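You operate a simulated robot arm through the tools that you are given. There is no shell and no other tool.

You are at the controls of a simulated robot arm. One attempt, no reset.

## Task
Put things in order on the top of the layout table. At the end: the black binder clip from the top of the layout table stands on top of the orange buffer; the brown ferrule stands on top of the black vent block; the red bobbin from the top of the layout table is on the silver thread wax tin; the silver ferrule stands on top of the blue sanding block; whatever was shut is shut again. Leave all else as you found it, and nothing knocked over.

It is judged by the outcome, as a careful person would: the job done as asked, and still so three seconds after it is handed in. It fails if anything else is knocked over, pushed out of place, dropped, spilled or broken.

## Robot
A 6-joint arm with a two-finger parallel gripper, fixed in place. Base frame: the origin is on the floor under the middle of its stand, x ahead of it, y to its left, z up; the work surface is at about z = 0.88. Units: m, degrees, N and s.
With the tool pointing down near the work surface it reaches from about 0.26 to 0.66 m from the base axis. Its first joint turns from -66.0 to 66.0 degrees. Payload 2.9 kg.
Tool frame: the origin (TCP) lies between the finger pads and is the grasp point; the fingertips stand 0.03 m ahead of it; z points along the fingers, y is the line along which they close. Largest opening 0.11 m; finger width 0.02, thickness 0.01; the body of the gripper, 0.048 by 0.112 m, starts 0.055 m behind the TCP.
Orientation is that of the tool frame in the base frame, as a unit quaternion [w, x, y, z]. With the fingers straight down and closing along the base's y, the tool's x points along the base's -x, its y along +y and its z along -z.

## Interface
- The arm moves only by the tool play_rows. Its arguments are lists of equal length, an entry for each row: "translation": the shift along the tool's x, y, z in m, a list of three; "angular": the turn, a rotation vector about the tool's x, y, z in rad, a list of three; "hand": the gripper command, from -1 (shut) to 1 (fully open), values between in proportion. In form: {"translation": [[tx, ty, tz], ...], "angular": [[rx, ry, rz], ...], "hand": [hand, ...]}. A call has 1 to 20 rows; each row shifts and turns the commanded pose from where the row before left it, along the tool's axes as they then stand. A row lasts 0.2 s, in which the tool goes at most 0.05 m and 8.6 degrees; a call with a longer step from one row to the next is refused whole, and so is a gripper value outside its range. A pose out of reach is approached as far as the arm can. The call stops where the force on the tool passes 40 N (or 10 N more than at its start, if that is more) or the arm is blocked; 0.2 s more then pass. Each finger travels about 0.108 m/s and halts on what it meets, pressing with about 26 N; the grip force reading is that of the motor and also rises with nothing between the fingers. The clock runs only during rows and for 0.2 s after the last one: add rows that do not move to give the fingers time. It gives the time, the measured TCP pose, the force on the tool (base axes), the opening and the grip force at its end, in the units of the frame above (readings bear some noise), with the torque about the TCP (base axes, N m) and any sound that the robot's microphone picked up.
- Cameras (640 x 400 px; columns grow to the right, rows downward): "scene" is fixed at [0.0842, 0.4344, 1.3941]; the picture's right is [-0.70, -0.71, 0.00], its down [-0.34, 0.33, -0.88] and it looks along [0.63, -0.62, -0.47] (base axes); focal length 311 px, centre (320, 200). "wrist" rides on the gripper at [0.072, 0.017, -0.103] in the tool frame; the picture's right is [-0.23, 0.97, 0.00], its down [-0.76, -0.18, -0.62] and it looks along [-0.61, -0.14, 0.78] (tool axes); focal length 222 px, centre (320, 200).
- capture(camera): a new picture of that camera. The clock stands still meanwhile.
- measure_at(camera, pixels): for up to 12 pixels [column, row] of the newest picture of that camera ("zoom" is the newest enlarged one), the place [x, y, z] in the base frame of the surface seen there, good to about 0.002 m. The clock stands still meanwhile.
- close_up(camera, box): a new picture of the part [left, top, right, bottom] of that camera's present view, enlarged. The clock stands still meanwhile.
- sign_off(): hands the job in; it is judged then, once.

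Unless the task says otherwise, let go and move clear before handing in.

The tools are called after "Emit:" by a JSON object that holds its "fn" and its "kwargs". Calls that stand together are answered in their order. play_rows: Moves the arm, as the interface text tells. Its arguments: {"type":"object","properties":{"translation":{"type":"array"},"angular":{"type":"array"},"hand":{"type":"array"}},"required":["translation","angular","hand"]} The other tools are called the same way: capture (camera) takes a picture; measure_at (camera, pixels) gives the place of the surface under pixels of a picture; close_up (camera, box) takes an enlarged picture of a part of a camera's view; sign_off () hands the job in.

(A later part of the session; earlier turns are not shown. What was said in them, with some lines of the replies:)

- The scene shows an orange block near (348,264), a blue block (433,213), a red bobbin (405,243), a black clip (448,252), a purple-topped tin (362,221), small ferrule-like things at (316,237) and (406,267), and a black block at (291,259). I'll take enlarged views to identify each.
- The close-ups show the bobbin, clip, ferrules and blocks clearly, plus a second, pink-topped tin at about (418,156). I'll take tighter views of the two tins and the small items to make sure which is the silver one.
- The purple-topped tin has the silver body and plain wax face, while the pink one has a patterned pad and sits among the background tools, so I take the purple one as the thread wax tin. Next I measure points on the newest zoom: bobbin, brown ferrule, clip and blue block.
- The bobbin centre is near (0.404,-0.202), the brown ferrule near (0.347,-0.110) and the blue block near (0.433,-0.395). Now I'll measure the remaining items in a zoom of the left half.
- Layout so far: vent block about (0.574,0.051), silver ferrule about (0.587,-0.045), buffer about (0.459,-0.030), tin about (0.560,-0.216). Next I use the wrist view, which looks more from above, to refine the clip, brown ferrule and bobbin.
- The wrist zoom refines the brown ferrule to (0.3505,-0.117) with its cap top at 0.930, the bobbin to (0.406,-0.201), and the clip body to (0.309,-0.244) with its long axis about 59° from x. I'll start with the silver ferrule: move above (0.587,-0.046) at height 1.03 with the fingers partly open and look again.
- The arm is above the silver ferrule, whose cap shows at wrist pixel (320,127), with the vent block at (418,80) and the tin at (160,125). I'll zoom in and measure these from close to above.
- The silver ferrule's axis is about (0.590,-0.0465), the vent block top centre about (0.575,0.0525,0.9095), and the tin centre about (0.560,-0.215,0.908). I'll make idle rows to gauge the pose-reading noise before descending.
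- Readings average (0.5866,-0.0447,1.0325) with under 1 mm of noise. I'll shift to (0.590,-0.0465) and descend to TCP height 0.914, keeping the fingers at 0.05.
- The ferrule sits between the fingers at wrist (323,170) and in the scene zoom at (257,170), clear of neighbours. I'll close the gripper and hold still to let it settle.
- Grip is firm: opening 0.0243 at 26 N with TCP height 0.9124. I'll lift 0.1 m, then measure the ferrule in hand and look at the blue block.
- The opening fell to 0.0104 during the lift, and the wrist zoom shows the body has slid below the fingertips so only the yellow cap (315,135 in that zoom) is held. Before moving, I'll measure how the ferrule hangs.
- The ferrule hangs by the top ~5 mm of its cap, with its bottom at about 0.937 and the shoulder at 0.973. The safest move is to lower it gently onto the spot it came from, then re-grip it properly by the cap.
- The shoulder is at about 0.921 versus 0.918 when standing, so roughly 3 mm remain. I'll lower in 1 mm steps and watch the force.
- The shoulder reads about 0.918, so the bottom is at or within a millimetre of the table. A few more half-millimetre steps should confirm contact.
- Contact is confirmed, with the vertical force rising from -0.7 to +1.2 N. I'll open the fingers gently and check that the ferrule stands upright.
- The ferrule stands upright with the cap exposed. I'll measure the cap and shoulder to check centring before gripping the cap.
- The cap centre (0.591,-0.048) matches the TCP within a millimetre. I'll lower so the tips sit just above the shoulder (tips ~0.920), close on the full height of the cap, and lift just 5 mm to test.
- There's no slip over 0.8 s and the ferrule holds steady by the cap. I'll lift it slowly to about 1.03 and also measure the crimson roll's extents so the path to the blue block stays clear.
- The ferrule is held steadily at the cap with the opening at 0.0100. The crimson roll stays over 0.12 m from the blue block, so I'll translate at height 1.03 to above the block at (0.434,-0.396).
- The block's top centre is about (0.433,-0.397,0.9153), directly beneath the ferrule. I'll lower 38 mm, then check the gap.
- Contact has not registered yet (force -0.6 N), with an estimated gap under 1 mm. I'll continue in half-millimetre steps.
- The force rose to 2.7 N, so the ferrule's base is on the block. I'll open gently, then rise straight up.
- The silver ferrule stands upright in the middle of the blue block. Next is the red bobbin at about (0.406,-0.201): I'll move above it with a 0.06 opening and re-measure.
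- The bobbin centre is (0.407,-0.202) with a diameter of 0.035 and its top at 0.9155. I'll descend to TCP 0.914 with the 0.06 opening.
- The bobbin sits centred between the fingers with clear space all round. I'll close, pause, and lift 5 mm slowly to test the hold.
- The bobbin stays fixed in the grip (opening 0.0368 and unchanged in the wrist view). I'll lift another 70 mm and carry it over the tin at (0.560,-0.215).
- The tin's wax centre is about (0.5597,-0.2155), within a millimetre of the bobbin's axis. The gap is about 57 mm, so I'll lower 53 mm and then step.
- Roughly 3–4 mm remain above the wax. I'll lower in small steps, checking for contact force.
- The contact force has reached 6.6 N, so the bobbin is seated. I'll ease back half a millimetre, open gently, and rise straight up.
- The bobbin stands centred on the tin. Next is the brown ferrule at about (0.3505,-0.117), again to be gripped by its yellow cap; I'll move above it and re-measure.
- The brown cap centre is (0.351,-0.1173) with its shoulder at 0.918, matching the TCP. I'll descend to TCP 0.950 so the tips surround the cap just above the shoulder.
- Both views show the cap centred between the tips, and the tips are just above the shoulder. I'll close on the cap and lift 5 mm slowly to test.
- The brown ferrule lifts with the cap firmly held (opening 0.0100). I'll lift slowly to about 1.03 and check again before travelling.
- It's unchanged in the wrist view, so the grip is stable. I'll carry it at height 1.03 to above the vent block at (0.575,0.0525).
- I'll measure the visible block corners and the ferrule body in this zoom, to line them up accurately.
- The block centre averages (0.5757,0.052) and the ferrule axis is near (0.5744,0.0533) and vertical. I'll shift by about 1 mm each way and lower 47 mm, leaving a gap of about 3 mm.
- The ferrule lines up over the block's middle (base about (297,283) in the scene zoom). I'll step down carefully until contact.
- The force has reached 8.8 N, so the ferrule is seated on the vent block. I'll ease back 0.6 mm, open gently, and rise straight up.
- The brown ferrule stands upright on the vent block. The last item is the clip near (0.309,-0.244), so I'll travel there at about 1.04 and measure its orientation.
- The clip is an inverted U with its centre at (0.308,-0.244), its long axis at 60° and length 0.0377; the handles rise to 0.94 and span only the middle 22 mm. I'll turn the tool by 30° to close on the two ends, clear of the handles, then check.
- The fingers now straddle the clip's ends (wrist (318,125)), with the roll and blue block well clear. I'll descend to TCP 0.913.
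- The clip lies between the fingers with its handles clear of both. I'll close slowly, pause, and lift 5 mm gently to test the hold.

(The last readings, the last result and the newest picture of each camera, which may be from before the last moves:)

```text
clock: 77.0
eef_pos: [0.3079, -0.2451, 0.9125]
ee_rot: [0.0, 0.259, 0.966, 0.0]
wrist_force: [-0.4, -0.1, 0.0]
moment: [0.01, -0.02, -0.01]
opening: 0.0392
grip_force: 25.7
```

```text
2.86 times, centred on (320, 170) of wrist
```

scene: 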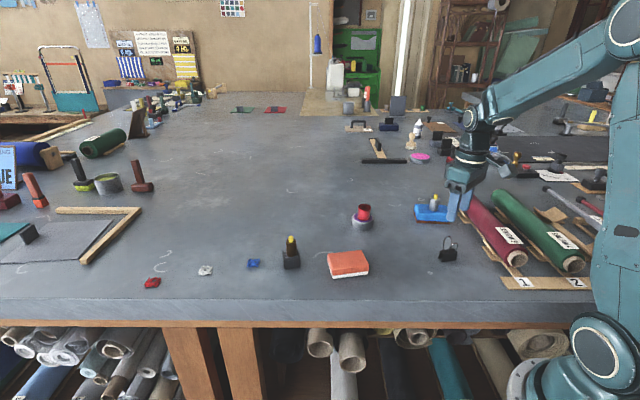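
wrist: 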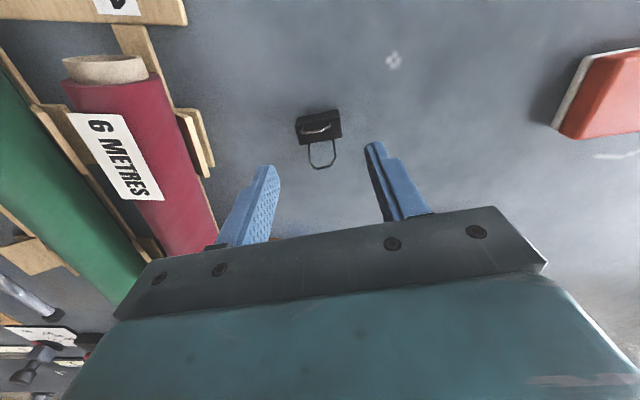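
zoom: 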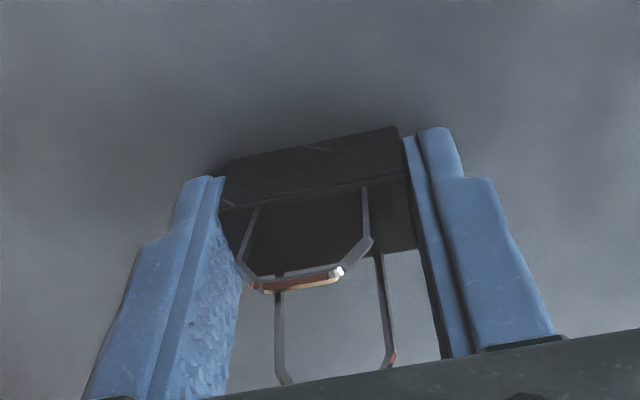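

The clip is gripped at its ends (opening 0.0392 at 25.7 N). I'll lift 4 mm slowly and verify it rises with the hand.

Emit:
{"fn": "play_rows", "kwargs": {"translation": [[0, 0, 0], [0, 0, -0.001], [0, 0, -0.001], [0, 0, -0.002], [0, 0, 0], [0, 0, 0]], "angular": [[0, 0, 0], [0, 0, 0], [0, 0, 0], [0, 0, 0], [0, 0, 0], [0, 0, 0]], "hand": [-1, -1, -1, -1, -1, -1]}}

Emit:
{"fn": "close_up", "kwargs": {"camera": "wrist", "box": [220, 100, 420, 240]}}

Emit:
{"fn": "close_up", "kwargs": {"camera": "scene", "box": [415, 205, 485, 275]}}

```text
clock: 78.4
eef_pos: [0.3071, -0.2437, 0.9177]
ee_rot: [0.0, 0.259, 0.966, 0.0]
wrist_force: [0.1, 0.5, 0.3]
moment: [0.0, 0.04, 0.0]
opening: 0.039
grip_force: 26.1
```

```text
2.86 times, centred on (320, 170) of wrist
```

zoom: 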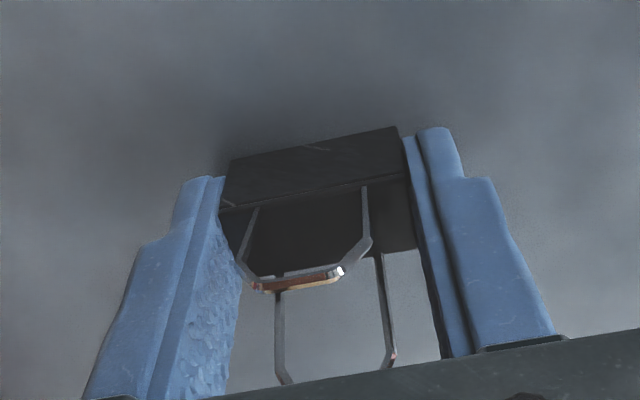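

```text
5.71 times, centred on (450, 240) of scene
```

zoom: 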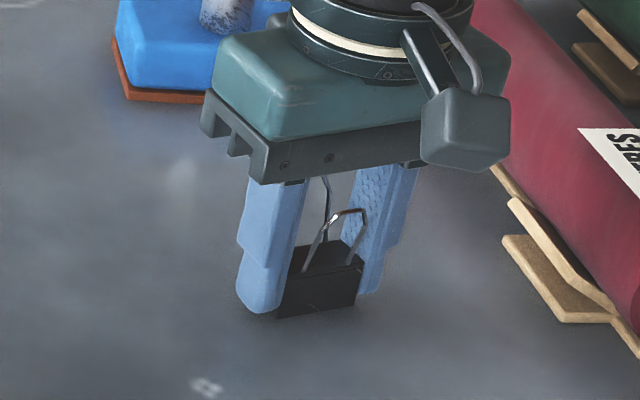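

The clip rises with the hand and its position in the wrist view is unchanged. I'll lift it on to about 0.99 and re-check before travelling.

Emit:
{"fn": "play_rows", "kwargs": {"translation": [[0, 0, -0.003], [0, 0, -0.006], [0, 0, -0.01], [0, 0, -0.01], [0, 0, -0.01], [0, 0, -0.01], [0, 0, -0.01], [0, 0, -0.01], [0, 0, -0.006], [0, 0, 0], [0, 0, 0]], "angular": [[0, 0, 0], [0, 0, 0], [0, 0, 0], [0, 0, 0], [0, 0, 0], [0, 0, 0], [0, 0, 0], [0, 0, 0], [0, 0, 0], [0, 0, 0], [0, 0, 0]], "hand": [-1, -1, -1, -1, -1, -1, -1, -1, -1, -1, -1]}}

Emit:
{"fn": "close_up", "kwargs": {"camera": "wrist", "box": [220, 100, 420, 240]}}

Emit:
{"fn": "close_up", "kwargs": {"camera": "scene", "box": [405, 180, 495, 280]}}

```text
clock: 80.8
eef_pos: [0.3074, -0.2437, 0.9921]
ee_rot: [0.0, 0.259, 0.966, 0.001]
wrist_force: [-0.4, 0.0, -0.7]
moment: [0.03, -0.02, 0.01]
opening: 0.0392
grip_force: 26.2
```

```text
2.86 times, centred on (320, 170) of wrist
```

zoom: 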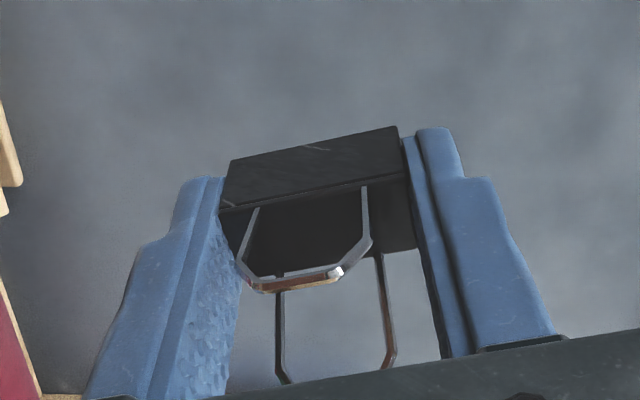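

```text
4.00 times, centred on (450, 230) of scene
```

zoom: 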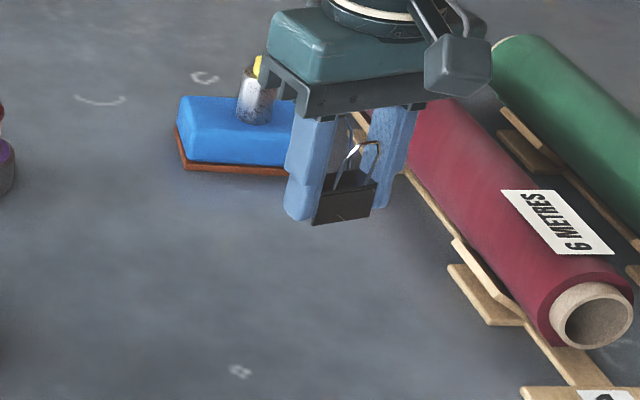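

The hold is unchanged at 0.0392. I'll carry the clip to above the orange buffer's centre (0.459,-0.030).

Emit:
{"fn": "play_rows", "kwargs": {"translation": [[-0.00096, 0.01044, 0], [-0.00145, 0.01566, 0], [-0.00193, 0.02088, 0], [-0.00193, 0.02088, 0], [-0.00193, 0.02088, 0], [-0.00193, 0.02088, 0], [-0.00193, 0.02088, 0], [-0.00193, 0.02088, 0], [-0.00193, 0.02088, 0], [-0.00193, 0.02088, 0], [-0.00193, 0.02088, 0], [-0.00193, 0.02088, 0], [-0.00145, 0.01566, 0], [-0.00096, 0.01044, 0], [0, 0, 0], [0, 0, 0]], "angular": [[0, 0, 0], [0, 0, 0], [0, 0, 0], [0, 0, 0], [0, 0, 0], [0, 0, 0], [0, 0, 0], [0, 0, 0], [0, 0, 0], [0, 0, 0], [0, 0, 0], [0, 0, 0], [0, 0, 0], [0, 0, 0], [0, 0, 0], [0, 0, 0]], "hand": [-1, -1, -1, -1, -1, -1, -1, -1, -1, -1, -1, -1, -1, -1, -1, -1]}}

Emit:
{"fn": "close_up", "kwargs": {"camera": "wrist", "box": [200, 60, 440, 220]}}

Emit:
{"fn": "close_up", "kwargs": {"camera": "scene", "box": [300, 190, 400, 290]}}

```text
clock: 84.2
eef_pos: [0.4578, -0.0293, 0.9922]
ee_rot: [0.0, 0.259, 0.966, 0.0]
wrist_force: [0.0, -0.7, 0.3]
moment: [0.01, 0.04, 0.04]
opening: 0.039
grip_force: 26.5
```

```text
2.50 times, centred on (320, 140) of wrist
```

zoom: 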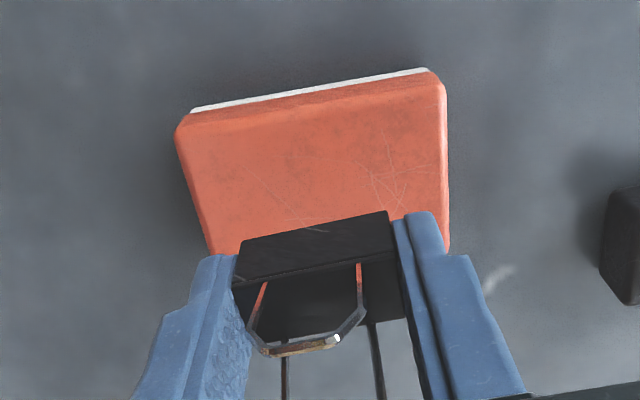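

```text
4.00 times, centred on (350, 240) of scene
```

zoom: 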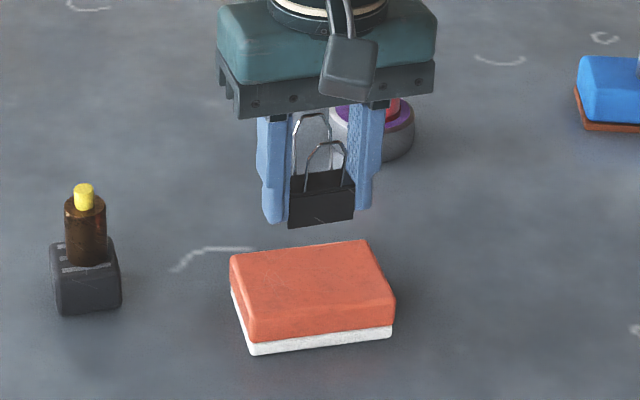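

The clip is above the buffer; I'll check its bottom height and position against the buffer top with a few measurements before lowering.

Emit:
{"fn": "measure_at", "kwargs": {"camera": "zoom", "pixels": [[292, 224], [350, 217], [322, 222], [322, 180], [236, 258], [366, 245], [390, 290], [250, 325], [310, 285], [290, 290], [360, 270]]}}

```text
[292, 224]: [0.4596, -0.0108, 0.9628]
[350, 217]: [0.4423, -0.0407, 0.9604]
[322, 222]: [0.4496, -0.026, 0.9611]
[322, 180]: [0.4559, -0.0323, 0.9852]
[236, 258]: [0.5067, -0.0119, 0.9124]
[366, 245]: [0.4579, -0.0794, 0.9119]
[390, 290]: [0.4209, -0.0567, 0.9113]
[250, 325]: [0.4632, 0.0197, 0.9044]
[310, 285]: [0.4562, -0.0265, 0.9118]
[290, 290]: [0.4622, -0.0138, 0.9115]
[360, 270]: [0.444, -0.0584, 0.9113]
```

The clip's bottom is at about 0.960 and the buffer top at 0.912, a gap of about 48 mm. I'll nudge 2.5 mm to centre and lower 43 mm.

Emit:
{"fn": "play_rows", "kwargs": {"translation": [[-0.0025, -0.0003, 0.004], [0, 0, 0.008], [0, 0, 0.009], [0, 0, 0.009], [0, 0, 0.007], [0, 0, 0.004], [0, 0, 0.002], [0, 0, 0], [0, 0, 0]], "angular": [[0, 0, 0], [0, 0, 0], [0, 0, 0], [0, 0, 0], [0, 0, 0], [0, 0, 0], [0, 0, 0], [0, 0, 0], [0, 0, 0]], "hand": [-1, -1, -1, -1, -1, -1, -1, -1, -1]}}

Emit:
{"fn": "close_up", "kwargs": {"camera": "scene", "box": [310, 210, 390, 290]}}

```text
clock: 86.2
eef_pos: [0.4612, -0.032, 0.9488]
ee_rot: [-0.001, 0.259, 0.966, 0.001]
wrist_force: [0.5, 0.6, -1.0]
moment: [0.03, -0.02, 0.01]
opening: 0.0389
grip_force: 26.2
```

```text
5.00 times, centred on (350, 250) of scene
```

zoom: 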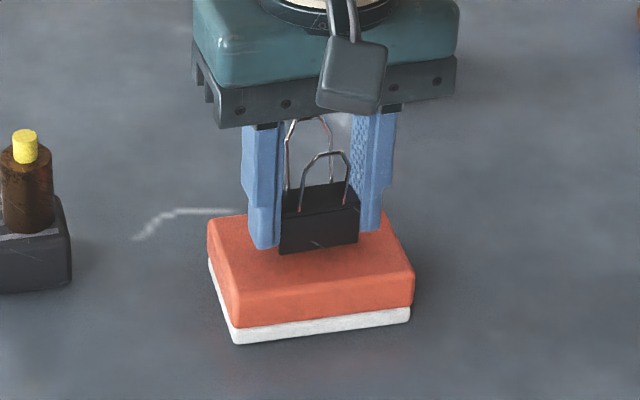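

The clip is just above the buffer and well inside its top. I'll step down until contact registers.

Emit:
{"fn": "play_rows", "kwargs": {"translation": [[0, 0, 0.001], [0, 0, 0.001], [0, 0, 0.0005], [0, 0, 0]], "angular": [[0, 0, 0], [0, 0, 0], [0, 0, 0], [0, 0, 0]], "hand": [-1, -1, -1, -1]}}

Emit:
{"fn": "play_rows", "kwargs": {"translation": [[0, 0, 0.0006], [0, 0, 0]], "angular": [[0, 0, 0], [0, 0, 0]], "hand": [-1, -1]}}

Emit:
{"fn": "play_rows", "kwargs": {"translation": [[0, 0, 0.0005], [0, 0, 0]], "angular": [[0, 0, 0], [0, 0, 0]], "hand": [-1, -1]}}

```text
clock: 87.2
eef_pos: [0.4609, -0.0308, 0.9456]
ee_rot: [-0.001, 0.259, 0.966, 0.0]
wrist_force: [-0.5, 1.0, -0.7]
moment: [0.01, 0.06, 0.0]
opening: 0.0391
grip_force: 26.0
```

```text
clock: 87.8
eef_pos: [0.4619, -0.0297, 0.9469]
ee_rot: [0.0, 0.259, 0.966, 0.0]
wrist_force: [-0.1, 0.0, 0.2]
moment: [0.01, -0.04, 0.01]
opening: 0.0391
grip_force: 26.2
```

```text
clock: 88.4
eef_pos: [0.462, -0.0313, 0.9462]
ee_rot: [0.001, 0.259, 0.966, 0.0]
wrist_force: [-0.1, 0.6, -1.0]
moment: [0.0, 0.0, -0.04]
opening: 0.0385
grip_force: 26.5
```

Contact hasn't registered yet (force -1.0 N at 0.946). I'll continue in half-millimetre steps.

Emit:
{"fn": "play_rows", "kwargs": {"translation": [[0, 0, 0.0005], [0, 0, 0]], "angular": [[0, 0, 0], [0, 0, 0]], "hand": [-1, -1]}}

Emit:
{"fn": "play_rows", "kwargs": {"translation": [[0, 0, 0.0005], [0, 0, 0]], "angular": [[0, 0, 0], [0, 0, 0]], "hand": [-1, -1]}}

Emit:
{"fn": "close_up", "kwargs": {"camera": "scene", "box": [325, 225, 385, 285]}}

```text
clock: 89.0
eef_pos: [0.4615, -0.03, 0.9447]
ee_rot: [0.0, 0.259, 0.966, 0.0]
wrist_force: [0.3, -0.4, -0.1]
moment: [-0.01, 0.0, 0.0]
opening: 0.039
grip_force: 25.9
```

```text
clock: 89.6
eef_pos: [0.4605, -0.0316, 0.9451]
ee_rot: [0.0, 0.259, 0.966, -0.001]
wrist_force: [0.2, 0.8, 0.4]
moment: [-0.03, 0.01, 0.0]
opening: 0.0389
grip_force: 25.8
```

```text
6.67 times, centred on (355, 255) of scene
```

zoom: 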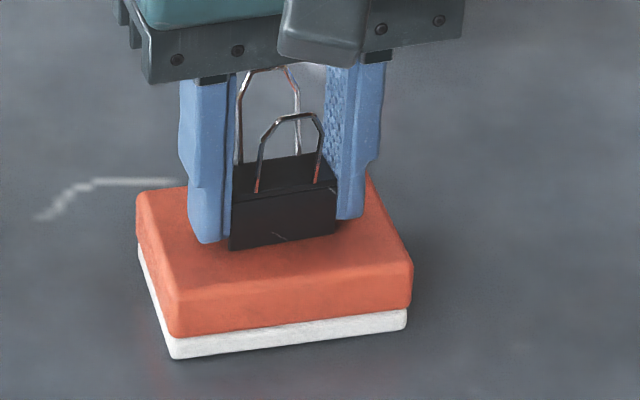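

Emit:
{"fn": "play_rows", "kwargs": {"translation": [[0, 0, 0.0004], [0, 0, 0], [0, 0, 0]], "angular": [[0, 0, 0], [0, 0, 0], [0, 0, 0]], "hand": [-1, -1, -1]}}

Emit:
{"fn": "play_rows", "kwargs": {"translation": [[0, 0, 0.0004], [0, 0, 0], [0, 0, 0]], "angular": [[0, 0, 0], [0, 0, 0], [0, 0, 0]], "hand": [-1, -1, -1]}}

Emit:
{"fn": "close_up", "kwargs": {"camera": "scene", "box": [325, 225, 385, 285]}}

```text
clock: 90.4
eef_pos: [0.4617, -0.0305, 0.9447]
ee_rot: [0.0, 0.259, 0.966, 0.0]
wrist_force: [-1.0, -0.5, 2.2]
moment: [0.02, 0.0, 0.02]
opening: 0.0389
grip_force: 26.2
```

```text
clock: 91.2
eef_pos: [0.4621, -0.0304, 0.9443]
ee_rot: [0.0, 0.259, 0.966, -0.001]
wrist_force: [-2.6, -0.9, 8.2]
moment: [0.02, 0.1, -0.04]
opening: 0.039
grip_force: 26.5
```

```text
6.67 times, centred on (355, 255) of scene
```

zoom: 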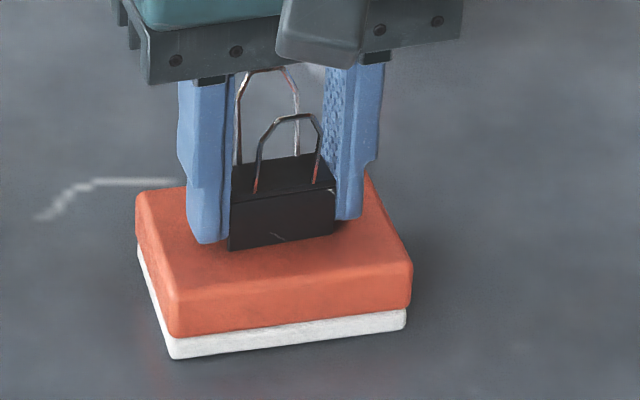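

The force is 8.2 N, so the clip is seated on the buffer. I'll ease back half a millimetre, open gently to 0.06, and rise straight up.

Emit:
{"fn": "play_rows", "kwargs": {"translation": [[0, 0, -0.0005], [0, 0, 0], [0, 0, 0], [0, 0, 0], [0, 0, 0], [0, 0, 0], [0, 0, -0.005], [0, 0, -0.01], [0, 0, -0.02], [0, 0, -0.03], [0, 0, -0.03], [0, 0, 0]], "angular": [[0, 0, 0], [0, 0, 0], [0, 0, 0], [0, 0, 0], [0, 0, 0], [0, 0, 0], [0, 0, 0], [0, 0, 0], [0, 0, 0], [0, 0, 0], [0, 0, 0], [0, 0, 0]], "hand": [-1, -0.27, -0.22, -0.12, 0, 0.05, 0.05, 0.05, 0.05, 0.05, 0.05, 0.05]}}

Emit:
{"fn": "close_up", "kwargs": {"camera": "scene", "box": [310, 200, 400, 290]}}

Emit:
{"fn": "capture", "kwargs": {"camera": "wrist"}}

```text
clock: 93.8
eef_pos: [0.4607, -0.0318, 1.0384]
ee_rot: [0.0, 0.259, 0.966, 0.0]
wrist_force: [0.0, 0.4, -0.5]
moment: [0.01, 0.0, 0.03]
opening: 0.058
grip_force: 0.1
```

```text
4.44 times, centred on (355, 245) of scene
```

zoom: 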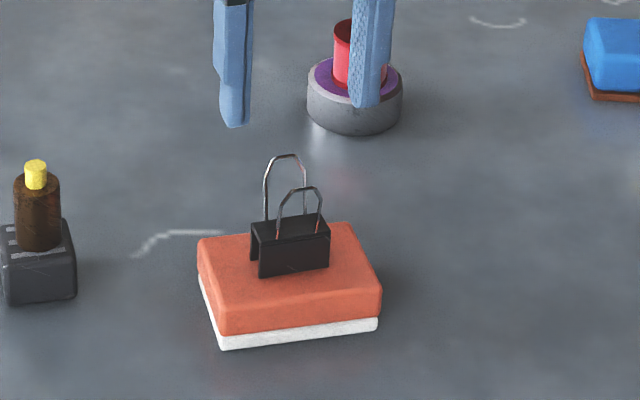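

```text
taken
```

wrist: 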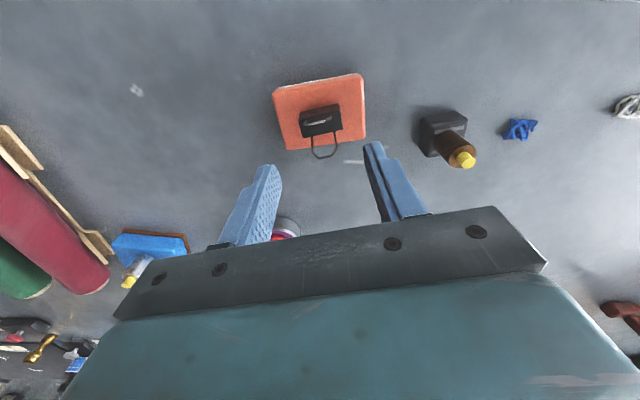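

All four items are placed and the clip stands upright on the buffer. I'll rise further, turn back, return to the starting area, and then do a full check.

Emit:
{"fn": "play_rows", "kwargs": {"translation": [[0, 0, -0.02], [0, 0, -0.03], [0, 0, -0.03], [0, 0, -0.007], [0, 0, 0], [0, 0, 0], [0, 0, 0], [0.012, -0.023, 0], [0.012, -0.023, 0], [0.012, -0.023, 0], [0.012, -0.023, 0], [0.012, -0.023, 0], [0.011, -0.024, 0], [0, 0, 0], [0, 0, 0]], "angular": [[0, 0, 0], [0, 0, 0], [0, 0, 0], [0, 0, -0.131], [0, 0, -0.131], [0, 0, -0.131], [0, 0, -0.131], [0, 0, 0], [0, 0, 0], [0, 0, 0], [0, 0, 0], [0, 0, 0], [0, 0, 0], [0, 0, 0], [0, 0, 0]], "hand": [0.05, 0.05, 0.05, 0.05, 0.05, 0.2, 0.4, 0.6, 0.8, 1, 1, 1, 1, 1, 1]}}

Emit:
{"fn": "capture", "kwargs": {"camera": "scene"}}

Emit:
{"fn": "close_up", "kwargs": {"camera": "scene", "box": [230, 180, 480, 300]}}

Emit:
{"fn": "capture", "kwargs": {"camera": "wrist"}}

```text
clock: 97.0
eef_pos: [0.3884, -0.1697, 1.1266]
ee_rot: [0.001, 0.0, 1.0, 0.001]
wrist_force: [-0.1, -0.3, -0.1]
moment: [-0.01, 0.04, -0.01]
opening: 0.1102
grip_force: 0.1
```

```text
taken
```

scene: 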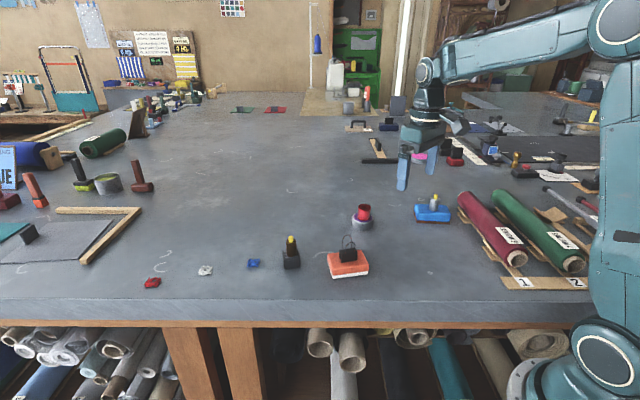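

```text
2.56 times, centred on (355, 240) of scene
```

zoom: 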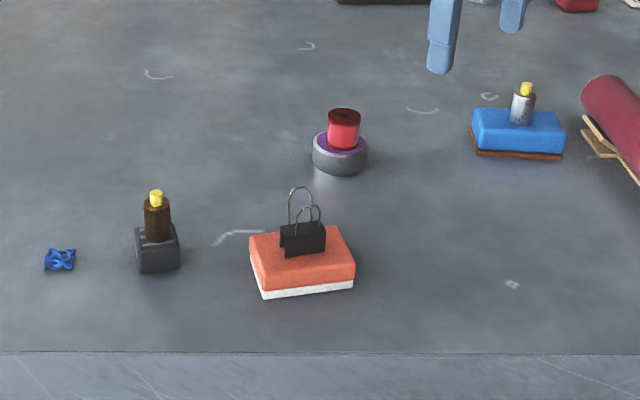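

```text
taken
```

wrist: 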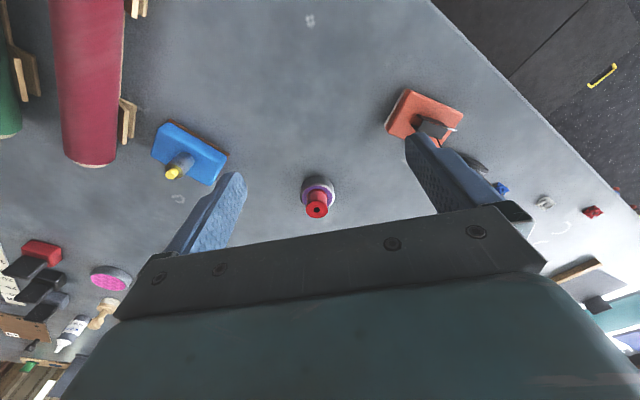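

The final views show each item upright on its support: the clip on the orange buffer (348,255), the brown ferrule on the vent block (291,252), the bobbin on the silver tin (362,214), and the silver ferrule on the blue block (433,208). Everything else sits where it was, nothing was opened, and the arm is clear, so I'm handing in.

Emit:
{"fn": "sign_off", "kwargs": {}}

```text
The job is handed in.
```

I've handed the job in, and the last pictures before that showed all four items standing where you asked:

- **Black binder clip:** on top of the orange buffer, handles up.
- **Brown ferrule:** upright on the black vent block.
- **Red bobbin:** centred on the silver thread wax tin. I took this to be the purple-topped tin, not the pink-topped one among the background tools.
- **Silver ferrule:** upright on the blue sanding block.

On my first lift, the silver ferrule slid in the fingers and hung by its yellow cap. I lowered it back onto the table without dropping it and gripped it again by the cap. I picked up the brown ferrule by its cap from the start.

I opened nothing, so nothing needed shutting again. In those pictures everything else looked unmoved, and the arm was clear.
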